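You operate a simulated robot arm through the tools that you are given. There is no shell and no other tool. Be economical: measure what you need, move in short steps, check, and stop when the job is done.

The job below is to be done with a simulated robot arm. You get a single attempt, and the scene is never put back.

JOB
Put one of the bar stubs from the supply top on top of the sag meter.

It is judged by the outcome, as a careful person would: the job done as asked, and still so three seconds after it is handed in. It fails if anything else is knocked over, pushed out of place, dropped, spilled or broken.

ROBOT AND FRAMES
A 6-joint arm with a two-finger parallel gripper, fixed in place. Base frame: the origin is at the foot of the arm, x ahead of it, y to its left, z up; the work surface is at about z = 840. Lengths are in mm, angles in degrees, forces in N, time in s.
With the tool pointing down near the work surface it reaches from about 260 to 680 mm from the base axis. Its first joint turns from -66.0 to 66.0 degrees. Payload 2.9 kg.
Tool frame: the origin (TCP) lies between the finger pads and is the grasp point; the fingertips stand 30 mm ahead of it; z points along the fingers, y is the line along which they close. Largest opening 110 mm; finger width 20, thickness 10; the body of the gripper, 48 by 112 mm, starts 55 mm behind the TCP.
Orientation is that of the tool frame in the base frame, as a unit quaternion [x, y, z, w]. With the fingers straight down and closing along the base's y, the tool's x points along the base's -x, its y along +y and its z along -z.

CONTROLS
- The arm moves only by the tool arm_command. Its argument "rows" is a list of rows, each a list of 7 numbers: the shift along the tool's x, y, z in mm, then the turn, a rotation vector about the tool's x, y, z in degrees, then the closure in counts, from 0 (fully open) to 255 (shut). In form: [[dx, dy, dz, ax, ay, az, jaw], ...]. A call has 1 to 10 rows; each row is the pose to reach, as a shift and turn from the pose commanded when the call began, along the tool's axes at that moment. A row lasts 0.2 s, in which the tool goes at most 50 mm and 8.6 degrees; a call with a longer step from one row to the next is refused whole, and so is a gripper value outside its range. Where a pose cannot be reached the arm comes as near as it can. A force on the tool above 40 N (or 10 N above the force at the start of the call, whichever is more), or a blocked arm, ends the call early, and 0.2 s more pass. The fingers move at their own pace (about 108 mm/s each) and stop on an object; they squeeze with about 21 N. The grip force told is the motor's: it shows also when the fingers shut on nothing. Time passes only in rows, and 0.2 s behind the last, so rows that repeat a pose let the fingers close. The reply holds the time, the measured pose of the TCP, the force on the tool along the base axes, the opening and the grip force, in the units named above and with some noise, and new pictures: "views" is both (left out), scene, wrist or none.
- Cameras (640 x 400 px; columns grow to the right, rows downward): "scene" is fixed at [92.1, 468.4, 1385.5]; the picture's right is [-0.47, -0.88, 0.00], its down [-0.58, 0.31, -0.75] and it looks along [0.67, -0.35, -0.66] (base axes); focal length 283 px, centre (320, 200). "wrist" rides on the gripper at [-36, 0, -57] in the tool frame; the picture's right is [0.00, -1.00, 0.00], its down [0.97, 0.00, -0.24] and it looks along [0.24, 0.00, 0.97] (tool axes); focal length 218 px, centre (320, 200).
- measure_at(camera, pixels): for up to 12 pixels [column, row] of the newest picture of that camera ("zoom" is the newest enlarged one), the place [x, y, z] in the base frame of the surface seen there, good to about 2 mm, but the place of the scene camera against the robot may be out by one fixed shift of up to 18 mm in any direction. The clock stands still meanwhile.
- enlarge(camera, box): a new picture of the part [left, top, right, bottom] of that camera's present view, enlarged. The clock stands still meanwhile.
- finish_job(): hands the job in; it is judged then, once.

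Go step by step. Measure first, check grasps and placings, and put right what went wrong. The budget is 60 turns and 120 pictures, counting those below and the enlarged ones. Unless the task says otherwise, let go and move clear before handing in, and close with one line.

The tools are called as name(argument=value, ...) on one line, values as JSON. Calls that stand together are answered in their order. arm_command: Moves the arm, as the interface text tells. Its arguments: {"type":"object","properties":{"rows":{"type":"array","items":{"type":"array","items":{"type":"number"}}},"views":{"type":"string","enum":["both","scene","wrist","none"]}},"required":["rows"]} The other tools are called the same way: measure_at (camera, pixels) gives the place of the surface under pixels of a picture; enlarge (camera, box) takes an enlarged picture of a part of a camera's view; finish_job () hands the job in.

At the start:

```text
t: 0.0
tcp_pos: [328.9, 135.9, 1170.3]
orientation: [0.0, 1.0, 0.0, 0.0]
force: [-1.1, 0.9, -0.4]
finger_gap: 109.6
finger_force: 0.0
```

scene: 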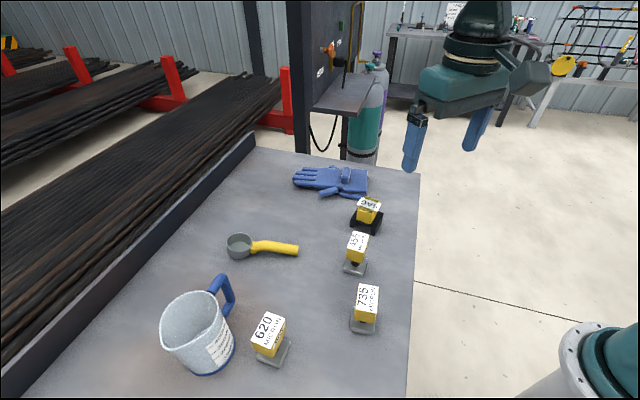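
wrist: 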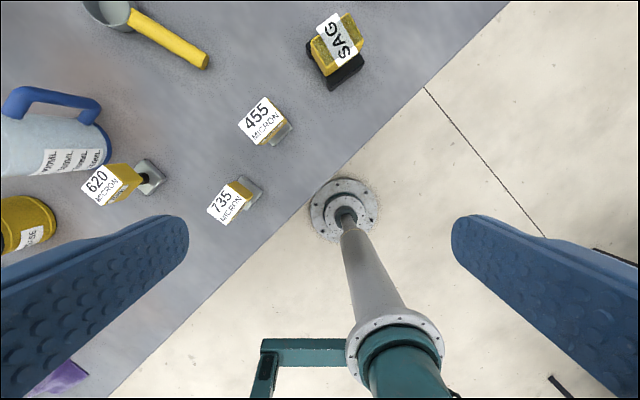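

The pictures show a bench with yellow MICRON blocks (620, 455, 735), the SAG block at scene (368,215), a mug, a ladle and gloves, but no obvious bar stubs. I'll enlarge both views to find them.

enlarge(camera="scene", box=[220, 150, 440, 380])

enlarge(camera="wrist", box=[0, 0, 400, 400])

measure_at(camera="wrist", pixels=[[340, 35], [345, 70], [262, 115], [282, 133], [228, 200], [105, 183], [28, 215], [60, 375], [340, 205], [200, 120], [170, 40]])

```text
1.74 times, centred on (330, 265) of scene
```

zoom: 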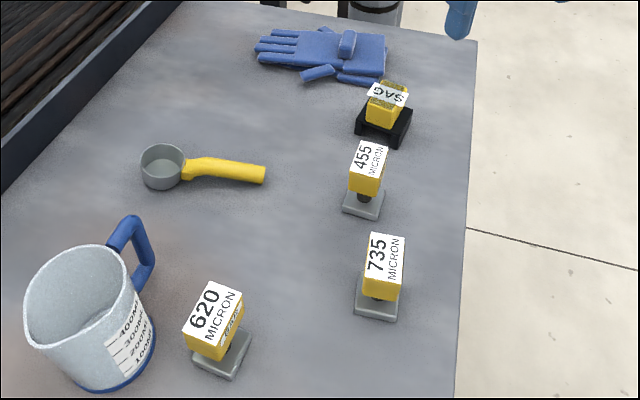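

```text
1.00 times, centred on (200, 200) of wrist
```

zoom: 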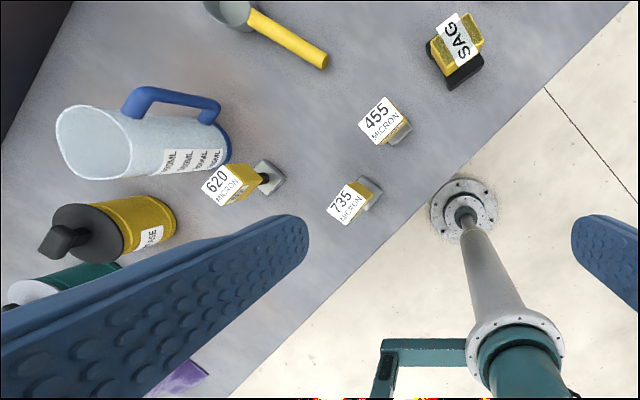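

```text
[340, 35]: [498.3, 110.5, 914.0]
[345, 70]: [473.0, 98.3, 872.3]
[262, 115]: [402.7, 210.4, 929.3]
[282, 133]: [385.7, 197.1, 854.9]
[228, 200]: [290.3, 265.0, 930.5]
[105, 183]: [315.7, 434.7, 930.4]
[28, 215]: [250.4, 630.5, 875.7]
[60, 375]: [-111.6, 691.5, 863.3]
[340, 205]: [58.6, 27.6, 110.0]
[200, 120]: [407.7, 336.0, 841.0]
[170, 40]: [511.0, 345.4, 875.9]
```

I can't see any bar stubs yet, and part of the bench (scene bottom, wrist lower left, with something purple at (60,380)) is out of view. I'll move the wrist camera left at this height to look there.

arm_command(rows=[[0, 45, 0, 0, 0, 0, 0], [0, 90, 0, 0, 0, 0, 0], [0, 135, 0, 0, 0, 0, 0], [0, 180, 0, 0, 0, 0, 0], [0, 225, 0, 0, 0, 0, 0], [0, 270, 0, 0, 0, 0, 0]])

```text
t: 1.4
tcp_pos: [328.8, 403.9, 1172.7]
orientation: [0.0, 1.0, 0.0, 0.0]
force: [0.7, 1.6, -0.3]
finger_gap: 109.9
finger_force: 0.1
```

scene: 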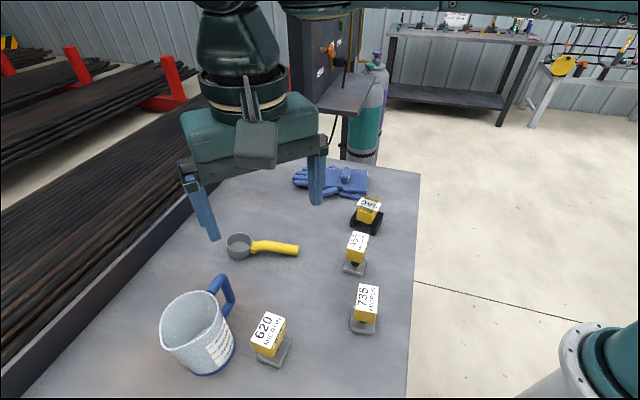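
wrist: 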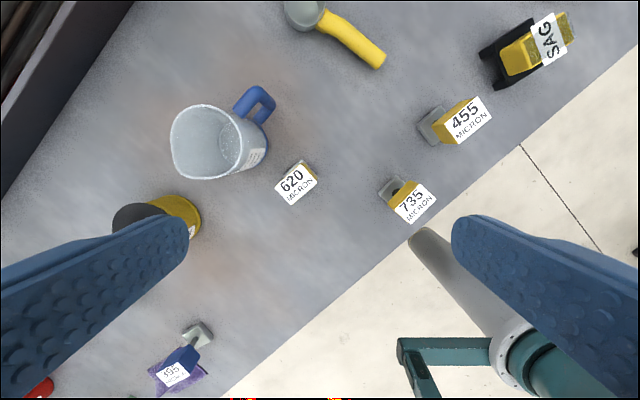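

New in view: a blue block labelled "195" with a grey foot and a purple pad at wrist (175,365), something red at (40,388), and the can. I'll tilt the camera back to see more of that end.

arm_command(rows=[[0, 40, 0, 0, 0, 0, 0], [30, 80, 0, 0, 0, 0, 0], [60, 110, 0, 0, 0, 0, 0], [90, 130, 0, 0, 0, 0, 0], [120, 150, 0, 0, 0, 0, 0]], views="wrist")

enlarge(camera="wrist", box=[0, 0, 640, 400])

```text
t: 2.6
tcp_pos: [234.1, 520.6, 1152.5]
orientation: [0.0, 1.0, 0.001, 0.004]
force: [0.3, -0.7, 0.4]
finger_gap: 110.4
finger_force: 0.1
out of reach, approached as far as the arm can: row 4, 5
```

wrist: 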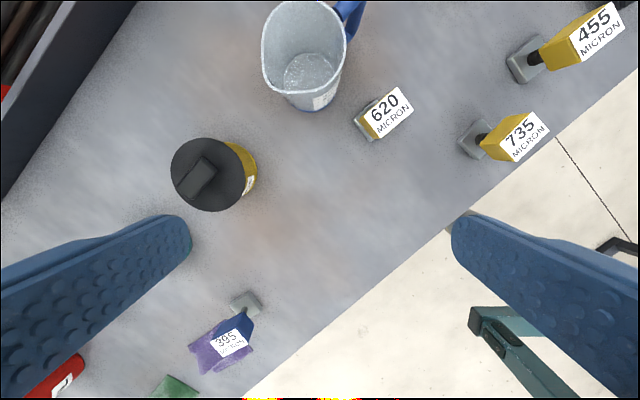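

```text
1.00 times, centred on (320, 200) of wrist
```

zoom: 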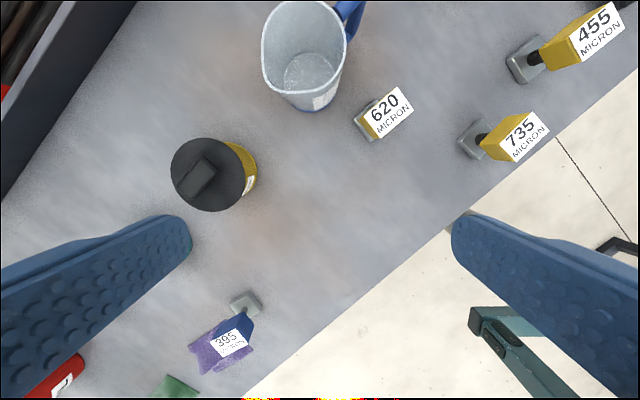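

The blue block reads "395 MICRON", and beyond it are purple, green and red items cut off at wrist (220,350), (175,385), (60,375). I'll turn and tilt the camera toward that end.

arm_command(rows=[[-10, -10, 0, 0, 0, 8, 0], [-20, -20, 0, 0, 0, 16, 0], [-20, -30, 0, 0, 0, 24, 0], [-20, -30, 0, 0, 0, 32, 0], [-20, -30, 0, 0, 0, 40, 0], [-20, -30, 0, 0, 0, 48, 0]], views="none")

arm_command(rows=[[0, 0, 0, 0, 8, 0, 0], [0, 0, 0, 0, 16, 0, 0], [0, 0, 0, 0, 24, 0, 0], [0, 0, 0, 0, 32, 0, 0]], views="wrist")

```text
t: 4.0
tcp_pos: [253.9, 491.3, 1154.7]
orientation: [0.407, 0.913, 0.0, -0.001]
force: [-0.7, -0.9, -0.8]
finger_gap: 109.9
finger_force: 0.1
```

```text
t: 5.0
tcp_pos: [253.7, 491.9, 1155.3]
orientation: [0.391, 0.878, 0.112, -0.253]
force: [-0.2, 0.7, 1.1]
finger_gap: 110.1
finger_force: 0.1
out of reach, approached as far as the arm can: row 1, 2
```

wrist: 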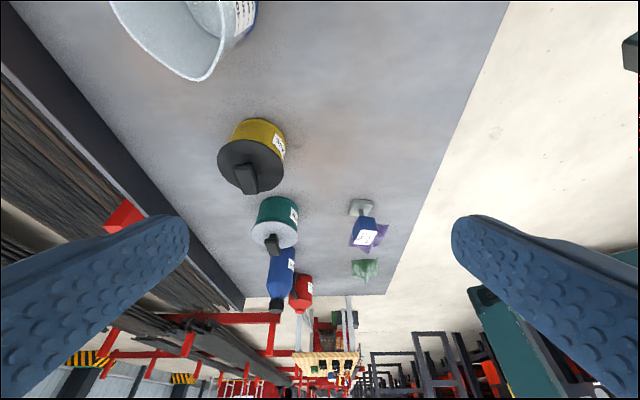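

This end holds only cans, bottles, the "395" piece and small purple and green bags. So the labelled MICRON pieces (head, stem, square foot) must be the bar stubs, and the SAG block the meter. I'll level the tool and go look at the SAG and 455 from above.

arm_command(rows=[[0, 0, 0, 0, -8, 0, 0], [0, 0, 0, 0, -16, 0, 0], [0, 0, 0, 0, -24, 0, 0], [0, 0, 0, 0, -32, 0, 0]], views="none")

arm_command(rows=[[0, 0, 0, 0, 0, -8, 0], [0, 0, 0, 0, 0, -16, 0], [0, 0, 0, 0, 0, -24, 0], [0, 0, 0, 0, 0, -32, 0], [0, 0, 0, 0, 0, -40, 0], [0, 0, 0, 0, 0, -48, 0]], views="none")

arm_command(rows=[[-5, -40, 0, 0, 0, 0, 0], [-15, -80, 0, 0, 0, 0, 0], [-25, -120, 0, 0, 0, 0, 0], [-35, -160, 0, 0, 0, 0, 0], [-45, -200, 0, 0, 0, 0, 0], [-55, -240, 0, 0, 0, 0, 0], [-65, -280, 0, 0, 0, 0, 0], [-75, -320, 0, 0, 0, 0, 0], [-85, -340, 0, 0, 0, 0, 0]])

```text
t: 6.0
tcp_pos: [253.7, 490.4, 1154.5]
orientation: [0.406, 0.914, 0.0, 0.001]
force: [0.0, -0.7, 0.3]
finger_gap: 110.1
finger_force: 0.0
out of reach, approached as far as the arm can: row 2, 3
```

```text
t: 7.4
tcp_pos: [254.8, 491.4, 1154.2]
orientation: [-0.002, 1.0, 0.0, 0.001]
force: [0.5, 0.2, -0.2]
finger_gap: 109.8
finger_force: 0.0
```

```text
t: 9.4
tcp_pos: [338.9, 151.4, 1154.5]
orientation: [0.001, 1.0, 0.0, 0.0]
force: [1.0, 0.5, 0.2]
finger_gap: 110.2
finger_force: 0.1
out of reach, approached as far as the arm can: row 2, 3, 4
```

scene: 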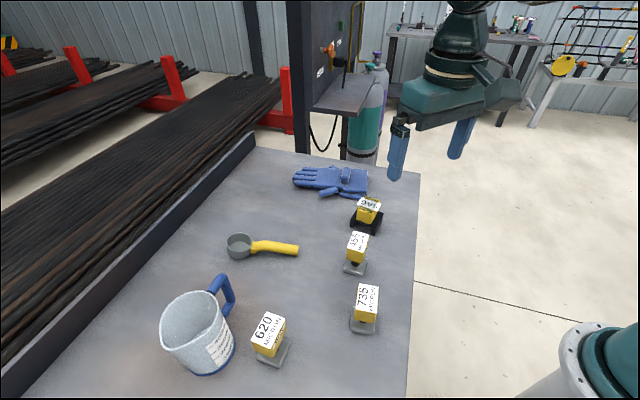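
wrist: 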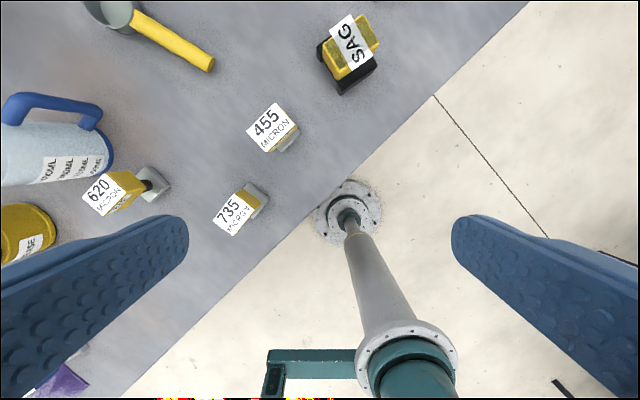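

Everything is unmoved. I'll go closer, above SAG and 455.

arm_command(rows=[[-40, 0, 15, 0, 0, 0, 0], [-80, 0, 30, 0, 0, 0, 0], [-120, 0, 45, 0, 0, 0, 0], [-140, 0, 55, 0, 0, 0, 0], [-140, 0, 55, 0, 0, 0, 0]])

enlarge(camera="wrist", box=[190, 100, 450, 300])

enlarge(camera="scene", box=[320, 180, 420, 340])

```text
t: 10.6
tcp_pos: [479.8, 151.2, 1099.8]
orientation: [0.0, 1.0, 0.0, 0.0]
force: [0.0, 0.1, 0.7]
finger_gap: 110.0
finger_force: 0.0
```

scene: 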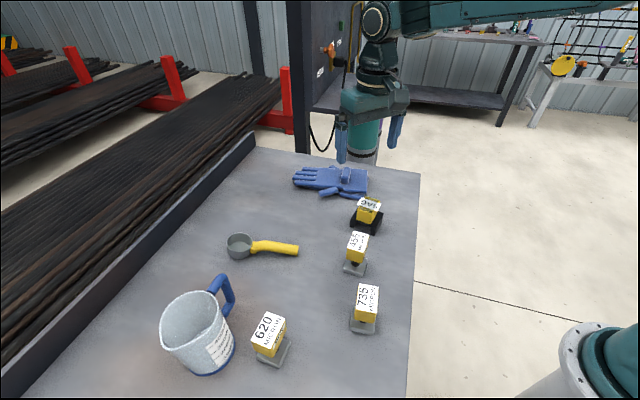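
wrist: 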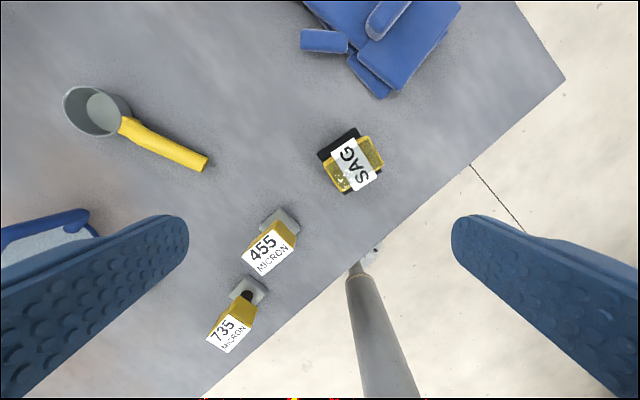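

```text
2.00 times, centred on (320, 200) of wrist
```

zoom: 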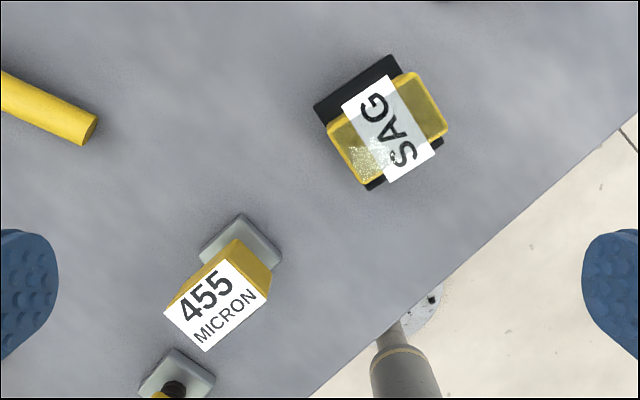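

```text
2.50 times, centred on (370, 260) of scene
```

zoom: 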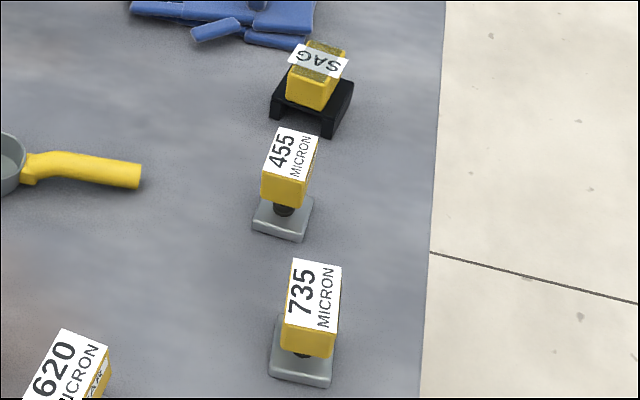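

The 620 block has text on its side (scene about (278,345)), which may tell the kinds apart. I'll enlarge it and the other sides.

enlarge(camera="scene", box=[246, 305, 306, 370])

enlarge(camera="scene", box=[342, 190, 392, 240])

measure_at(camera="wrist", pixels=[[344, 187], [332, 159], [356, 137], [370, 170], [384, 163], [350, 150], [322, 151], [358, 129], [274, 213], [301, 233], [342, 165], [362, 160]])

```text
6.15 times, centred on (276, 338) of scene
```

zoom: 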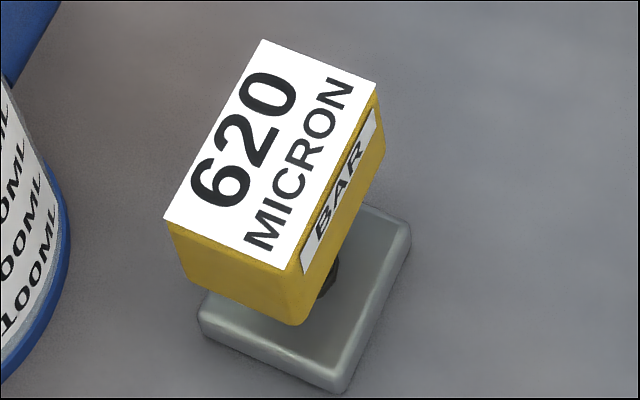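

```text
8.00 times, centred on (367, 215) of scene
```

zoom: 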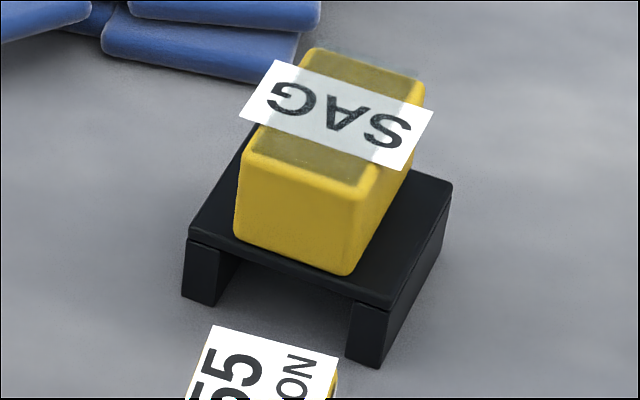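

```text
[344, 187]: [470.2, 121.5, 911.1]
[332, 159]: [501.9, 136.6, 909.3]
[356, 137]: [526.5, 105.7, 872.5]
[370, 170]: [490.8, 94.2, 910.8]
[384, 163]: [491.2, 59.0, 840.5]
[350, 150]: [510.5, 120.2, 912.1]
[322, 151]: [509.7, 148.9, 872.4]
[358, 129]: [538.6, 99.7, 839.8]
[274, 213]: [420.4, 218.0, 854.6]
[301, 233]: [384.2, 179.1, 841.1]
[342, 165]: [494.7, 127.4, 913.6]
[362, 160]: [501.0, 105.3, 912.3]
```

620 says "BAR" on its side. I'll check the sides of 455 and 735.

enlarge(camera="scene", box=[335, 225, 385, 280])

enlarge(camera="scene", box=[340, 280, 390, 335])

enlarge(camera="wrist", box=[195, 200, 305, 360])

```text
7.27 times, centred on (360, 252) of scene
```

zoom: 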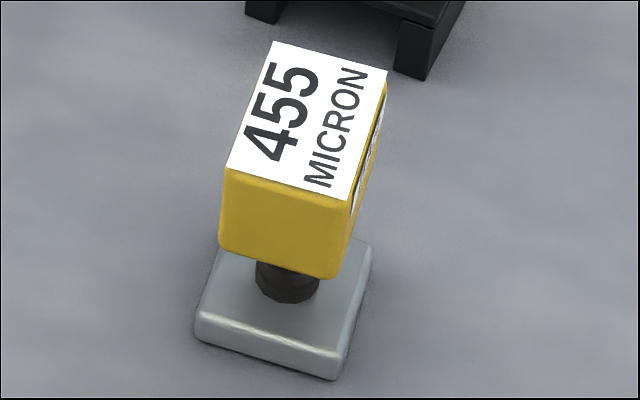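

```text
7.27 times, centred on (365, 308) of scene
```

zoom: 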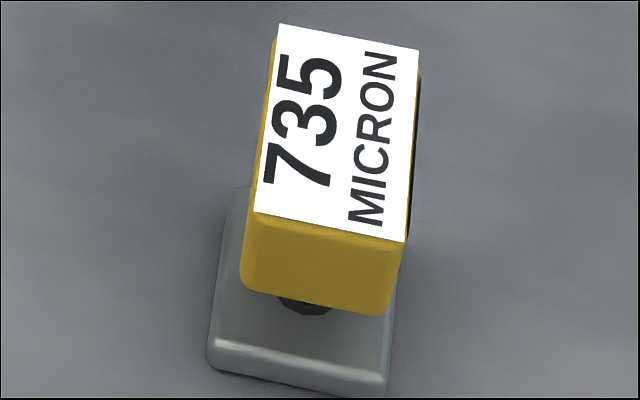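

```text
2.50 times, centred on (250, 280) of wrist
```

zoom: 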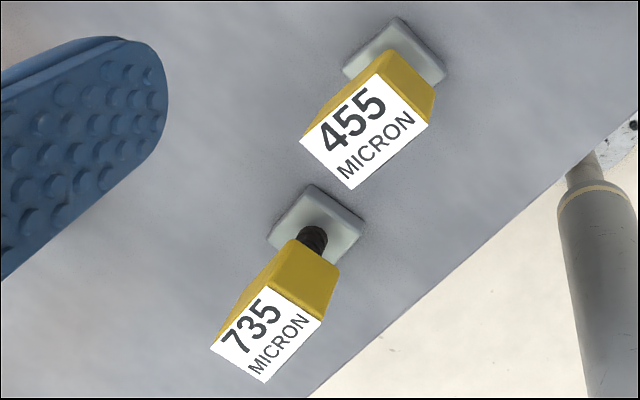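

455 seems to carry a side label too, but only 620 is confirmed as "BAR", so I'll use 620. I'll move above it to measure it.

arm_command(rows=[[25, 40, 0, 0, 0, 0, 0], [50, 80, 0, 0, 0, 0, 0], [75, 120, 0, 0, 0, 0, 0], [100, 160, 0, 0, 0, 0, 0], [120, 200, 0, 0, 0, 0, 0], [135, 240, 0, 0, 0, 0, 0], [140, 280, 0, 0, 0, 0, 0], [140, 280, 20, 0, 0, 0, 0], [140, 280, 40, 0, 0, 0, 0], [140, 280, 40, 0, 0, 0, 0]])

enlarge(camera="wrist", box=[240, 140, 400, 260])

```text
t: 12.8
tcp_pos: [338.6, 432.2, 1059.4]
orientation: [0.0, 1.0, 0.001, -0.001]
force: [-0.2, 0.9, 0.4]
finger_gap: 110.1
finger_force: 0.0
```

scene: 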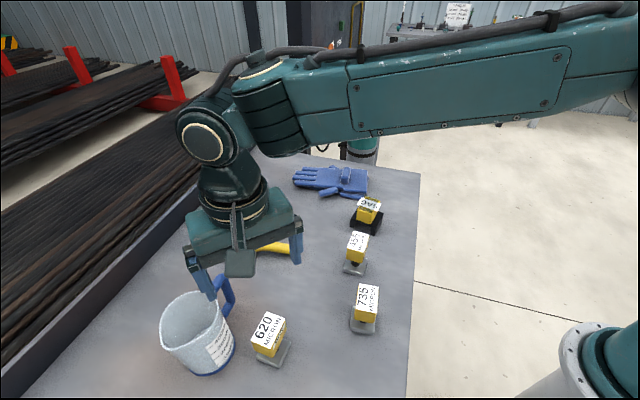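
wrist: 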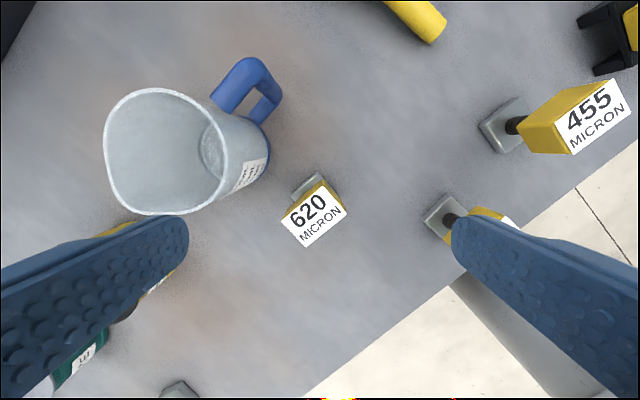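

```text
3.33 times, centred on (320, 200) of wrist
```

zoom: 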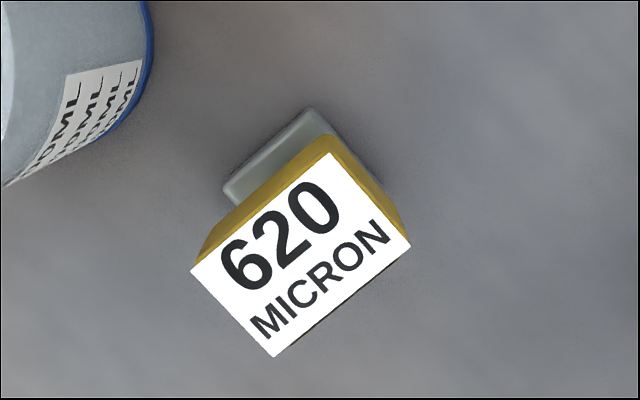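

The 620 top is clear, with label corners at zoom (330,152), (411,244), (275,357), (192,270). I'll measure those corners, the foot and the mug.

measure_at(camera="zoom", pixels=[[330, 158], [405, 243], [275, 351], [198, 270], [313, 111], [229, 192], [235, 205], [380, 185], [140, 60], [145, 20]])

measure_at(camera="wrist", pixels=[[222, 180], [200, 205], [268, 150], [245, 62], [280, 95], [150, 90]])

```text
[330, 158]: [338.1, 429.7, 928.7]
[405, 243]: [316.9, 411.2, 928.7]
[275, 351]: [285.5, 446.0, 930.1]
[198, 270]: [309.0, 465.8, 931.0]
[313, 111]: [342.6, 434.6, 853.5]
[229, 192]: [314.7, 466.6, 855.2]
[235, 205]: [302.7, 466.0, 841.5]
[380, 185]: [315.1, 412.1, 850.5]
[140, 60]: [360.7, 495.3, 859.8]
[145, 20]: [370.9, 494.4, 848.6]
```

```text
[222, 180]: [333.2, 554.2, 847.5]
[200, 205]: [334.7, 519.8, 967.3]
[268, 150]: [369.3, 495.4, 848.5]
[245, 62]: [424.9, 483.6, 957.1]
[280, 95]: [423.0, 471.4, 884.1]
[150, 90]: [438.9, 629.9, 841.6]
```

The head is about 46×28 mm, centred near (312,438) with top z≈930; its short axis points at about 41° and the mug wall is over 50 mm away. I'll centre over it, yaw 49.5°, and narrow the fingers partly to keep off the mug.

arm_command(rows=[[7, 2, 0, 0, 0, 8.3, 40], [14, 4, 0, 0, 0, 16.5, 80], [20, 6, 0, 0, 0, 24.8, 106], [26.5, 6.5, 0, 0, 0, 33, 106], [26.5, 6.5, 0, 0, 0, 41.3, 106], [26.5, 6.5, 0, 0, 0, 49.5, 106], [26.5, 6.5, 0, 0, 0, 49.5, 106]])

```text
t: 14.4
tcp_pos: [312.6, 437.3, 1059.5]
orientation: [0.419, 0.908, 0.0, 0.0]
force: [0.3, -0.3, 0.2]
finger_gap: 64.3
finger_force: 0.0
```

scene: 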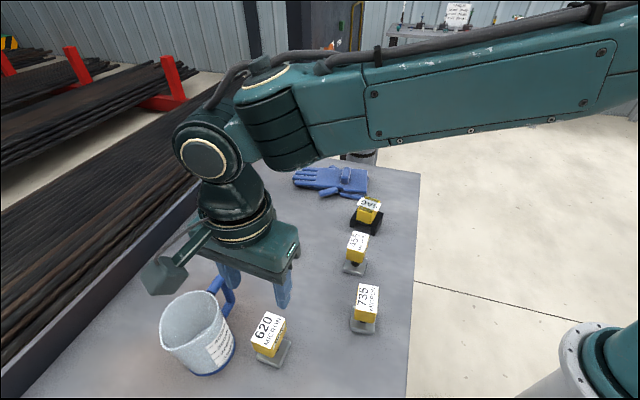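
wrist: 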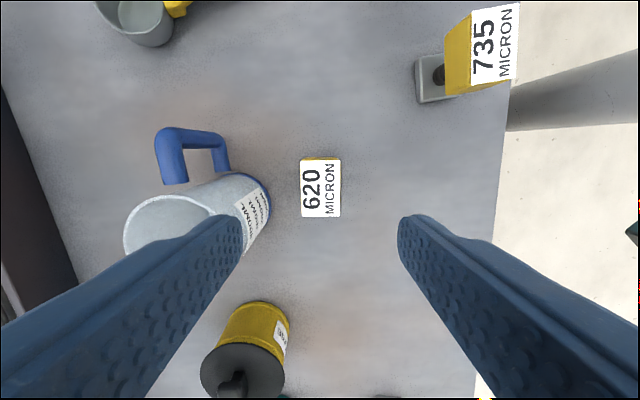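

Head is centred between the fingers at wrist (320,187). The scene shows a box hanging off the gripper at (165,275), so I'll measure how low it hangs and how near it would come to the mug and cans.

measure_at(camera="scene", pixels=[[165, 275], [150, 292], [172, 292], [184, 262], [145, 265], [230, 285], [283, 300], [200, 300], [250, 270], [266, 320]])

measure_at(camera="wrist", pixels=[[312, 163], [334, 163], [312, 213], [334, 213], [225, 192], [268, 210], [205, 215], [235, 350], [280, 340], [250, 308]])

```text
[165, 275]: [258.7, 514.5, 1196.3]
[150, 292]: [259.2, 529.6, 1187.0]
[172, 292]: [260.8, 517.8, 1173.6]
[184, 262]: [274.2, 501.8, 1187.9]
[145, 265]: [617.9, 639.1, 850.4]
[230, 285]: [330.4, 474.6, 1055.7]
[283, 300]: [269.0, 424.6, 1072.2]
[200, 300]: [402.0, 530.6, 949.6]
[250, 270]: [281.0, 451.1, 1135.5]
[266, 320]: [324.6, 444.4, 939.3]
```

```text
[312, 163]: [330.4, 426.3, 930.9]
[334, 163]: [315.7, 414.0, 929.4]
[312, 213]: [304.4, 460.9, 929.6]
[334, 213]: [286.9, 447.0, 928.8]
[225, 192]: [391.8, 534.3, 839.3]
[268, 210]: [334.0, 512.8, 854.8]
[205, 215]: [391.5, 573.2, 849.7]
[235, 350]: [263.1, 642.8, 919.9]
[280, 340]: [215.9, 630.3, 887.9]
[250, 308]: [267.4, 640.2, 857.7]
```

The box stays above z≈1027 when descended, and the mug rim (z≈967) is about 25 mm clear of the gripper body. I'll descend to z≈914 around the head.

arm_command(rows=[[0, 0, 35, 0, 0, 0, 106], [0, 0, 70, 0, 0, 0, 106], [0, 0, 100, 0, 0, 0, 106], [0, 0, 125, 0, 0, 0, 106], [0, 0, 145, 0, 0, 0, 106], [0, 0, 145, 0, 0, 0, 106]])

```text
t: 15.8
tcp_pos: [311.1, 437.1, 913.5]
orientation: [0.419, 0.908, 0.0, 0.0]
force: [0.4, -0.5, -0.1]
finger_gap: 64.2
finger_force: 0.1
```

scene: 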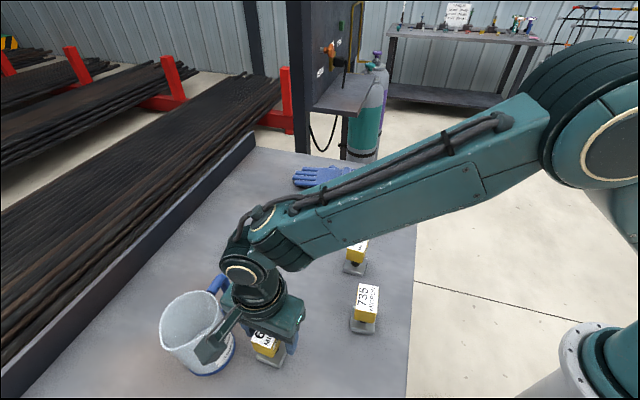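
wrist: 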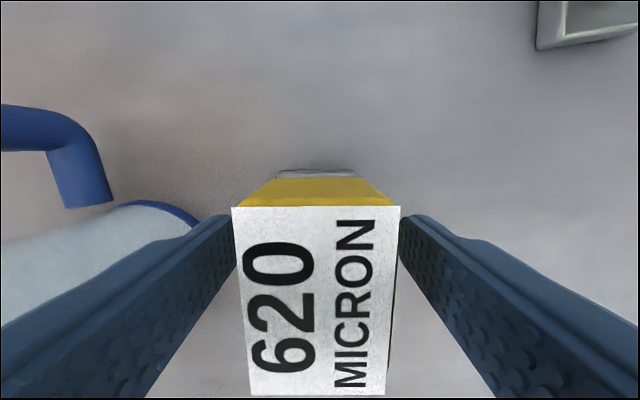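

The head sits centred between the pads (wrist columns 232–400). Closing.

arm_command(rows=[[0, 0, 145, 0, 0, 0, 150], [0, 0, 145, 0, 0, 0, 255], [0, 0, 145, 0, 0, 0, 255], [0, 0, 145, 0, 0, 0, 255]], views="none")

```text
refused: row 1 steps farther than a row can; nothing moved
```

Refused, because shifts count from the present pose; I'll close in place with zero shift.

arm_command(rows=[[0, 0, 0, 0, 0, 0, 160], [0, 0, 0, 0, 0, 0, 200], [0, 0, 0, 0, 0, 0, 255], [0, 0, 0, 0, 0, 0, 255]], views="wrist")

```text
t: 16.8
tcp_pos: [311.2, 436.7, 913.2]
orientation: [0.419, 0.908, 0.0, -0.001]
force: [0.0, 0.7, -0.7]
finger_gap: 36.0
finger_force: 20.6
```

wrist: 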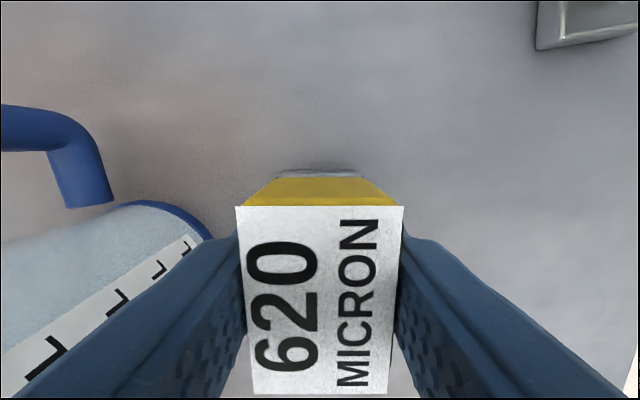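

Gripped at 36 mm with 20.6 N. I'll lift 150 mm straight up and check.

arm_command(rows=[[0, 0, -15, 0, 0, 0, 255], [0, 0, -45, 0, 0, 0, 255], [0, 0, -80, 0, 0, 0, 255], [0, 0, -115, 0, 0, 0, 255], [0, 0, -150, 0, 0, 0, 255], [0, 0, -180, 0, 0, 0, 255], [0, 0, -180, 0, 0, 0, 255]])

```text
t: 18.4
tcp_pos: [311.7, 436.9, 1094.7]
orientation: [0.419, 0.908, 0.0, 0.0]
force: [-0.2, 0.0, -3.1]
finger_gap: 35.8
finger_force: 20.7
```

scene: 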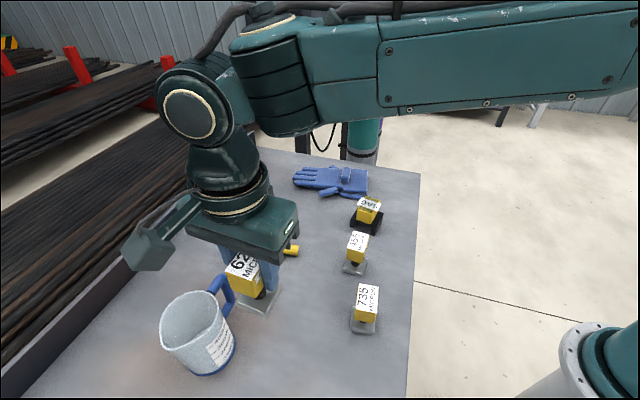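
wrist: 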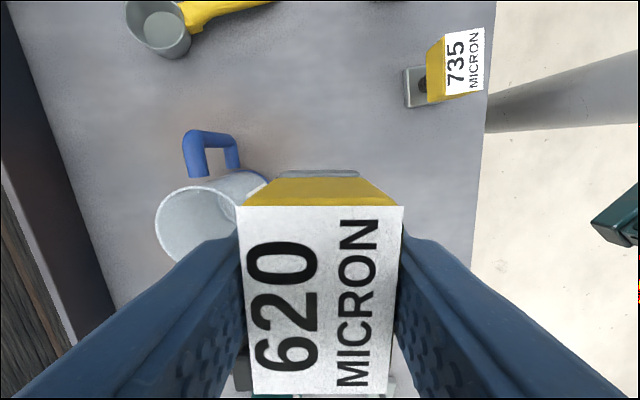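

The stub is held upright with a steady grip, and its foot bottom is about 73 mm below the TCP. I'll carry it at this height to just short of the SAG meter so the wrist camera can see it.

arm_command(rows=[[-25, -6, 0, 0, 0, 0, 255], [-63, -15, 0, 0, 0, 0, 255], [-103, -24, 0, 0, 0, 0, 255], [-143, -34, 0, 0, 0, 0, 255], [-183, -43, 0, 0, 0, 0, 255], [-223, -52, 0, 0, 0, 0, 255], [-260, -61, 0, 0, 0, 0, 255], [-285, -67, 0, 0, 0, 0, 255], [-300, -70.6, 0, 0, 0, 0, 255], [-300, -70.6, 0, 0, 0, 0, 255]])

enlarge(camera="wrist", box=[240, 40, 400, 180])

```text
t: 20.6
tcp_pos: [453.7, 163.8, 1094.7]
orientation: [0.419, 0.908, 0.0, 0.0]
force: [-0.3, 0.7, -2.8]
finger_gap: 35.9
finger_force: 21.2
```

scene: 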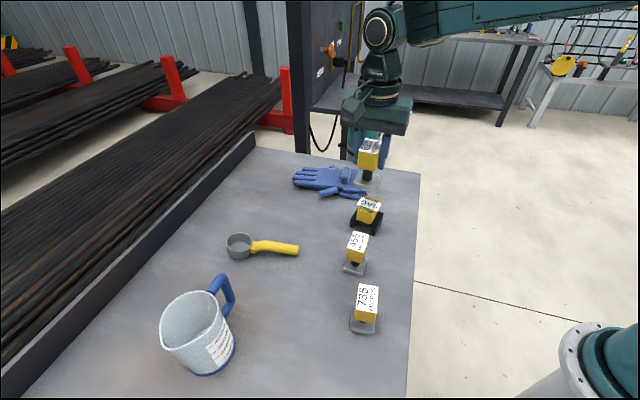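
wrist: 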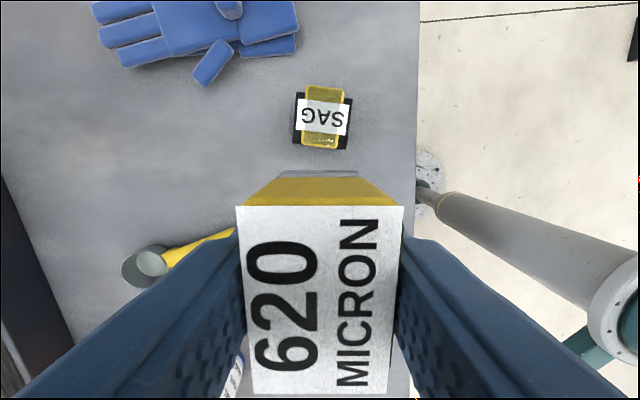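

```text
2.86 times, centred on (320, 110) of wrist
```

zoom: 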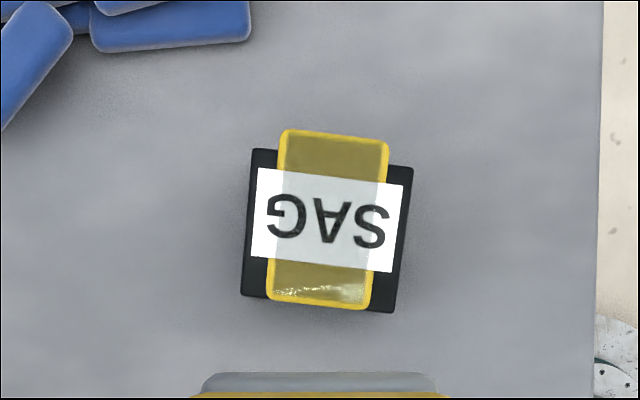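

The SAG top is in clear view: corners at zoom (283,129), (389,143), (370,310), (267,298), turned about 7° from the stub. I'll measure it.

measure_at(camera="zoom", pixels=[[287, 135], [384, 148], [365, 304], [273, 292], [264, 174], [402, 190], [386, 265], [258, 250], [328, 220], [330, 150], [320, 285], [330, 260]])

```text
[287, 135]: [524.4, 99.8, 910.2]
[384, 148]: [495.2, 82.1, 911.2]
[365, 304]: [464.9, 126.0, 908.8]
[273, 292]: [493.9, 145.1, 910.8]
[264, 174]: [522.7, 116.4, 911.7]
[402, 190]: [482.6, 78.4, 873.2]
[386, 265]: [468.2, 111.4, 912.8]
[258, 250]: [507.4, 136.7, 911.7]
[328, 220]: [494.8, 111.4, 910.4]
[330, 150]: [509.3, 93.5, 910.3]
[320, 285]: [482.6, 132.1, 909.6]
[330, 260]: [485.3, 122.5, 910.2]
```

The SAG top is about 58×36 mm, level at z≈910.5, centred at (494.6,113.3) with its short axis at about 33.5°. I'll move over it, yaw 7° to align, and go down to z≈1010 before checking.

arm_command(rows=[[-20, -0.6, 0, 0, 0, 2, 255], [-45, -1.3, 0, 0, 0, 5, 255], [-66.4, -1.9, 0, 0, 0, 7, 255], [-66.4, -1.9, 0, 0, 0, 7, 255], [-66.4, -1.9, 30, 0, 0, 7, 255], [-66.4, -1.9, 60, 0, 0, 7, 255], [-66.4, -1.9, 85, 0, 0, 7, 255], [-66.4, -1.9, 85, 0, 0, 7, 255]])

enlarge(camera="scene", box=[325, 150, 415, 240])

```text
t: 22.4
tcp_pos: [495.3, 109.6, 1008.5]
orientation: [0.473, 0.881, 0.0, -0.001]
force: [0.8, 0.3, -3.0]
finger_gap: 35.8
finger_force: 20.7
```

scene: 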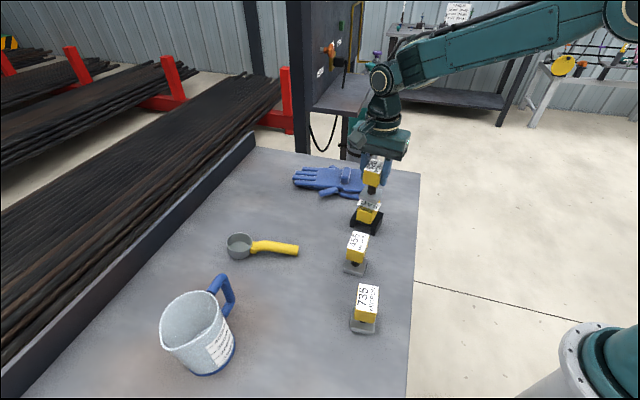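
wrist: 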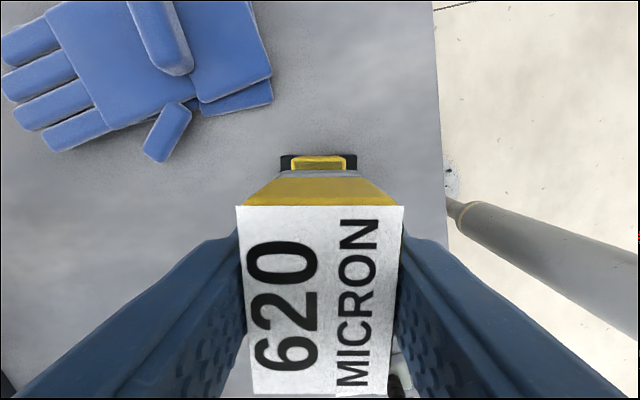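

```text
4.44 times, centred on (370, 195) of scene
```

zoom: 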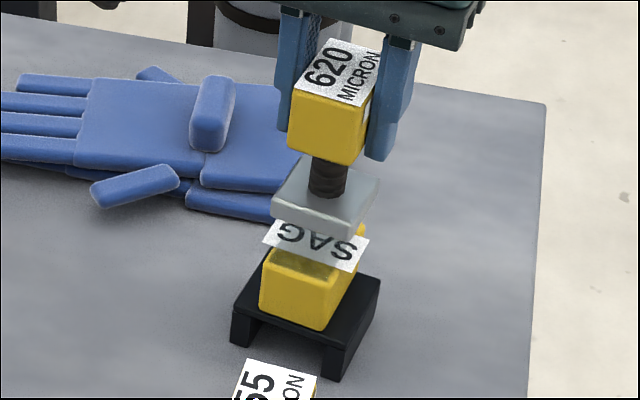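

The wrist view shows the SAG block (columns 290–346) centred under the stub, squared up. I'll correct about 2 mm and lower gently to contact near z≈983.5.

arm_command(rows=[[2, 1.3, 6, 0, 0, 0, 255], [2, 1.3, 14, 0, 0, 0, 255], [2, 1.3, 19, 0, 0, 0, 255], [2, 1.3, 22, 0, 0, 0, 255], [2, 1.3, 23.5, 0, 0, 0, 255], [2, 1.3, 23.5, 0, 0, 0, 255]])

enlarge(camera="scene", box=[325, 150, 415, 240])

```text
t: 23.8
tcp_pos: [495.3, 113.9, 988.0]
orientation: [0.473, 0.881, 0.0, 0.001]
force: [-3.1, -2.6, 12.4]
finger_gap: 35.9
finger_force: 21.5
```

scene: 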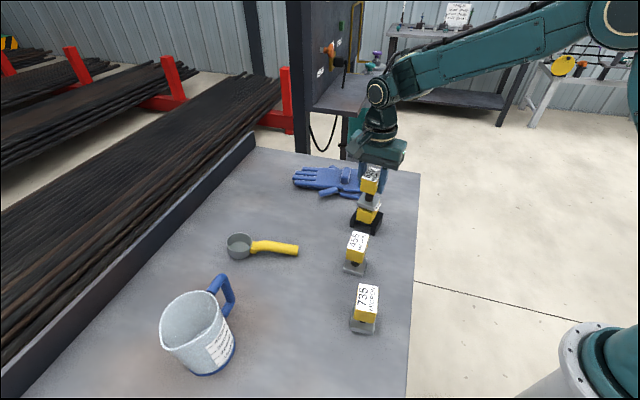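
wrist: 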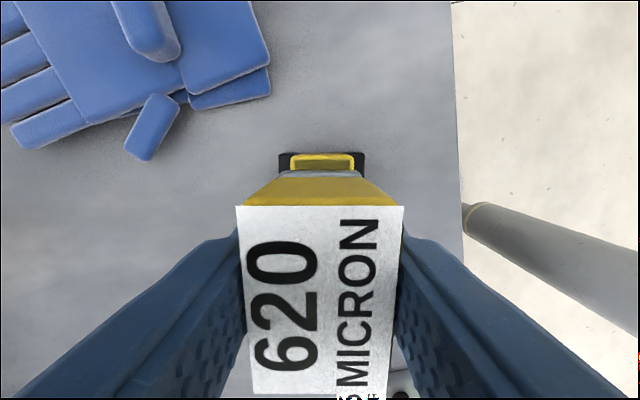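

```text
4.44 times, centred on (370, 195) of scene
```

zoom: 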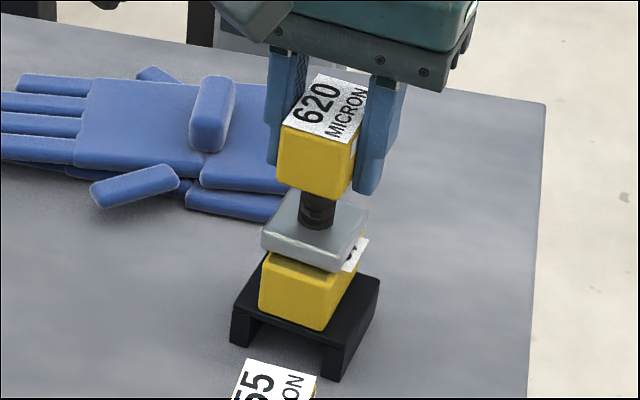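

Contact: 15 N upward at z≈988, foot level and centred on the block. I'll ease up about 2 mm to bring the press down before opening.

arm_command(rows=[[0, 0, -1, 0, 0, 0, 255], [0, 0, -2, 0, 0, 0, 255], [0, 0, -2, 0, 0, 0, 255]], views="none")

enlarge(camera="scene", box=[345, 180, 395, 230])

```text
t: 24.6
tcp_pos: [495.3, 115.1, 987.6]
orientation: [0.475, 0.88, -0.001, 0.0]
force: [0.4, -0.3, -2.6]
finger_gap: 35.8
finger_force: 21.2
```

```text
8.00 times, centred on (370, 205) of scene
```

zoom: 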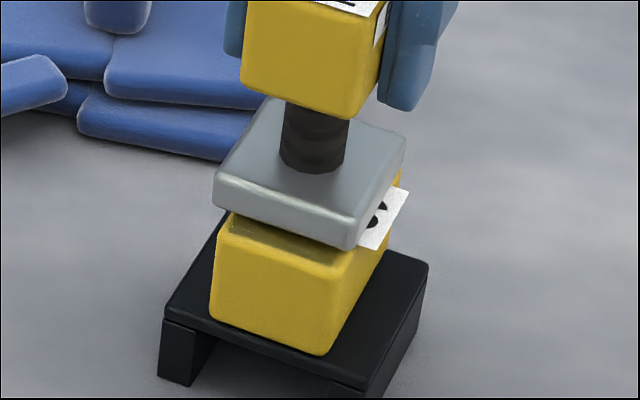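

Weight is back on the gripper (−2.6 N), so the foot is just clear of the top. I'll lower 1.2 mm for light contact, then read the force.

arm_command(rows=[[-1, -0.8, 0, 0, 0, 0, 255], [-1, -0.8, 0.6, 0, 0, 0, 255], [-1, -0.8, 1.2, 0, 0, 0, 255], [-1, -0.8, 1.2, 0, 0, 0, 255]], views="none")

```text
t: 25.6
tcp_pos: [494.5, 113.6, 986.6]
orientation: [0.474, 0.881, 0.0, 0.0]
force: [0.4, 0.6, -2.4]
finger_gap: 35.8
finger_force: 21.2
```

arm_command(rows=[[0, 0, 0.5, 0, 0, 0, 255], [0, 0, 1, 0, 0, 0, 255], [0, 0, 1, 0, 0, 0, 255]], views="none")

```text
t: 26.4
tcp_pos: [495.1, 112.9, 986.5]
orientation: [0.473, 0.881, 0.001, 0.0]
force: [-3.4, 1.0, 8.2]
finger_gap: 35.9
finger_force: 20.9
```

Contact again, with about 11 N on the meter and the foot centred. I'll open the fingers gently to 64 mm.

arm_command(rows=[[0, 0, -0.4, 0, 0, 0, 165], [0, 0, -0.4, 0, 0, 0, 150], [0, 0, -0.4, 0, 0, 0, 125], [0, 0, -0.4, 0, 0, 0, 106], [0, 0, -0.4, 0, 0, 0, 106]])

enlarge(camera="scene", box=[335, 160, 405, 230])

```text
t: 27.6
tcp_pos: [496.3, 112.9, 986.5]
orientation: [0.473, 0.881, 0.0, 0.0]
force: [0.7, -0.6, 0.1]
finger_gap: 64.3
finger_force: 0.1
```

scene: 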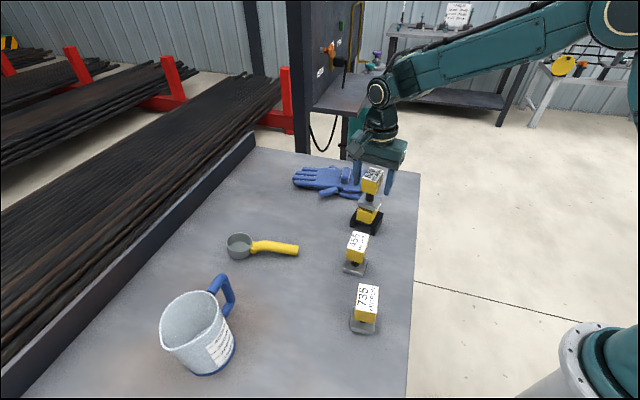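
wrist: 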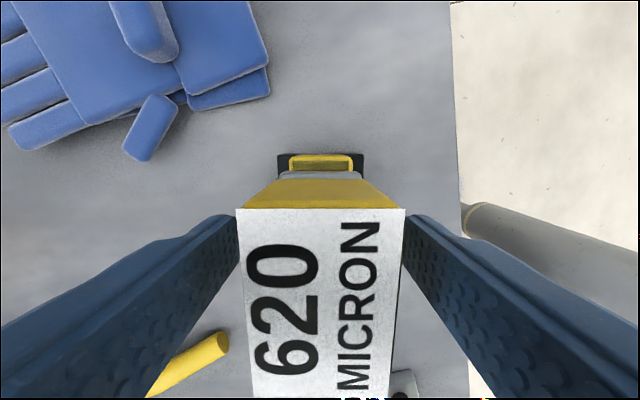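

```text
5.71 times, centred on (370, 195) of scene
```

zoom: 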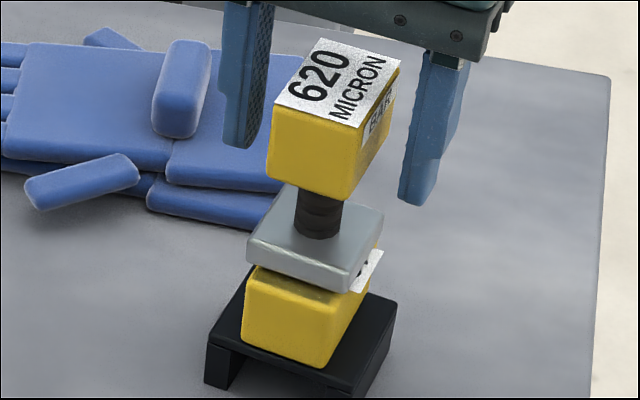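

The stub stands free on the meter and both pads are clear of it. I'll rise straight up 150 mm and check it.

arm_command(rows=[[0, 0, -15, 0, 0, 0, 106], [0, 0, -45, 0, 0, 0, 106], [0, 0, -80, 0, 0, 0, 106], [0, 0, -115, 0, 0, 0, 106], [0, 0, -150, 0, 0, 0, 106], [0, 0, -150, 0, 0, 0, 106], [0, 0, -150, 0, 0, 0, 106], [0, 0, -150, 0, 0, 0, 106]])

enlarge(camera="scene", box=[335, 160, 405, 230])

```text
t: 29.4
tcp_pos: [492.8, 114.6, 1137.2]
orientation: [0.473, 0.881, 0.0, 0.0]
force: [0.0, -0.8, 0.4]
finger_gap: 64.3
finger_force: 0.1
```

scene: 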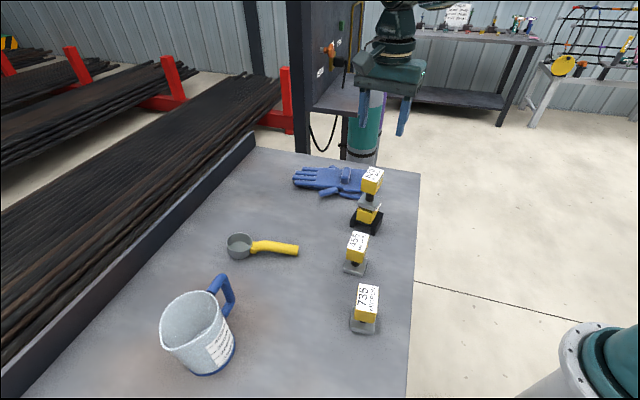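
wrist: 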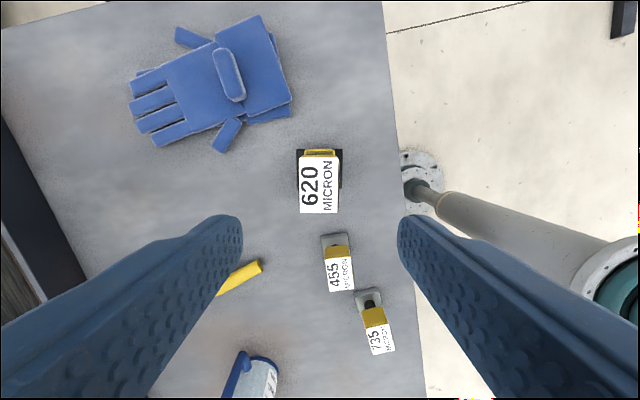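

```text
5.71 times, centred on (370, 195) of scene
```

zoom: 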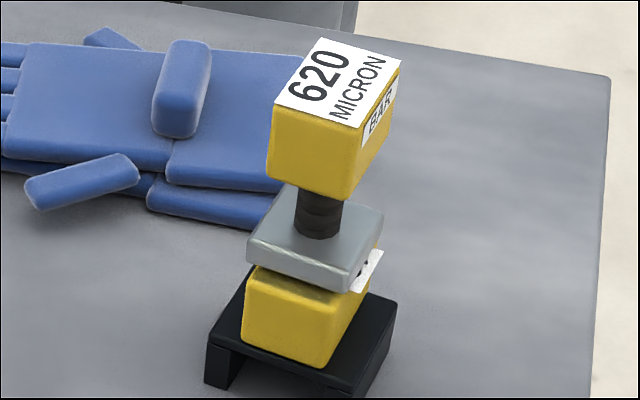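

The 620 BAR stub stands level and still on top of the SAG meter, the arm is clear, and nothing else has moved. Handing in.

finish_job()

```text
The job is handed in.
```

The 620 micron bar stub is standing on top of the sag meter, upright and released, with nothing else on the bench disturbed.
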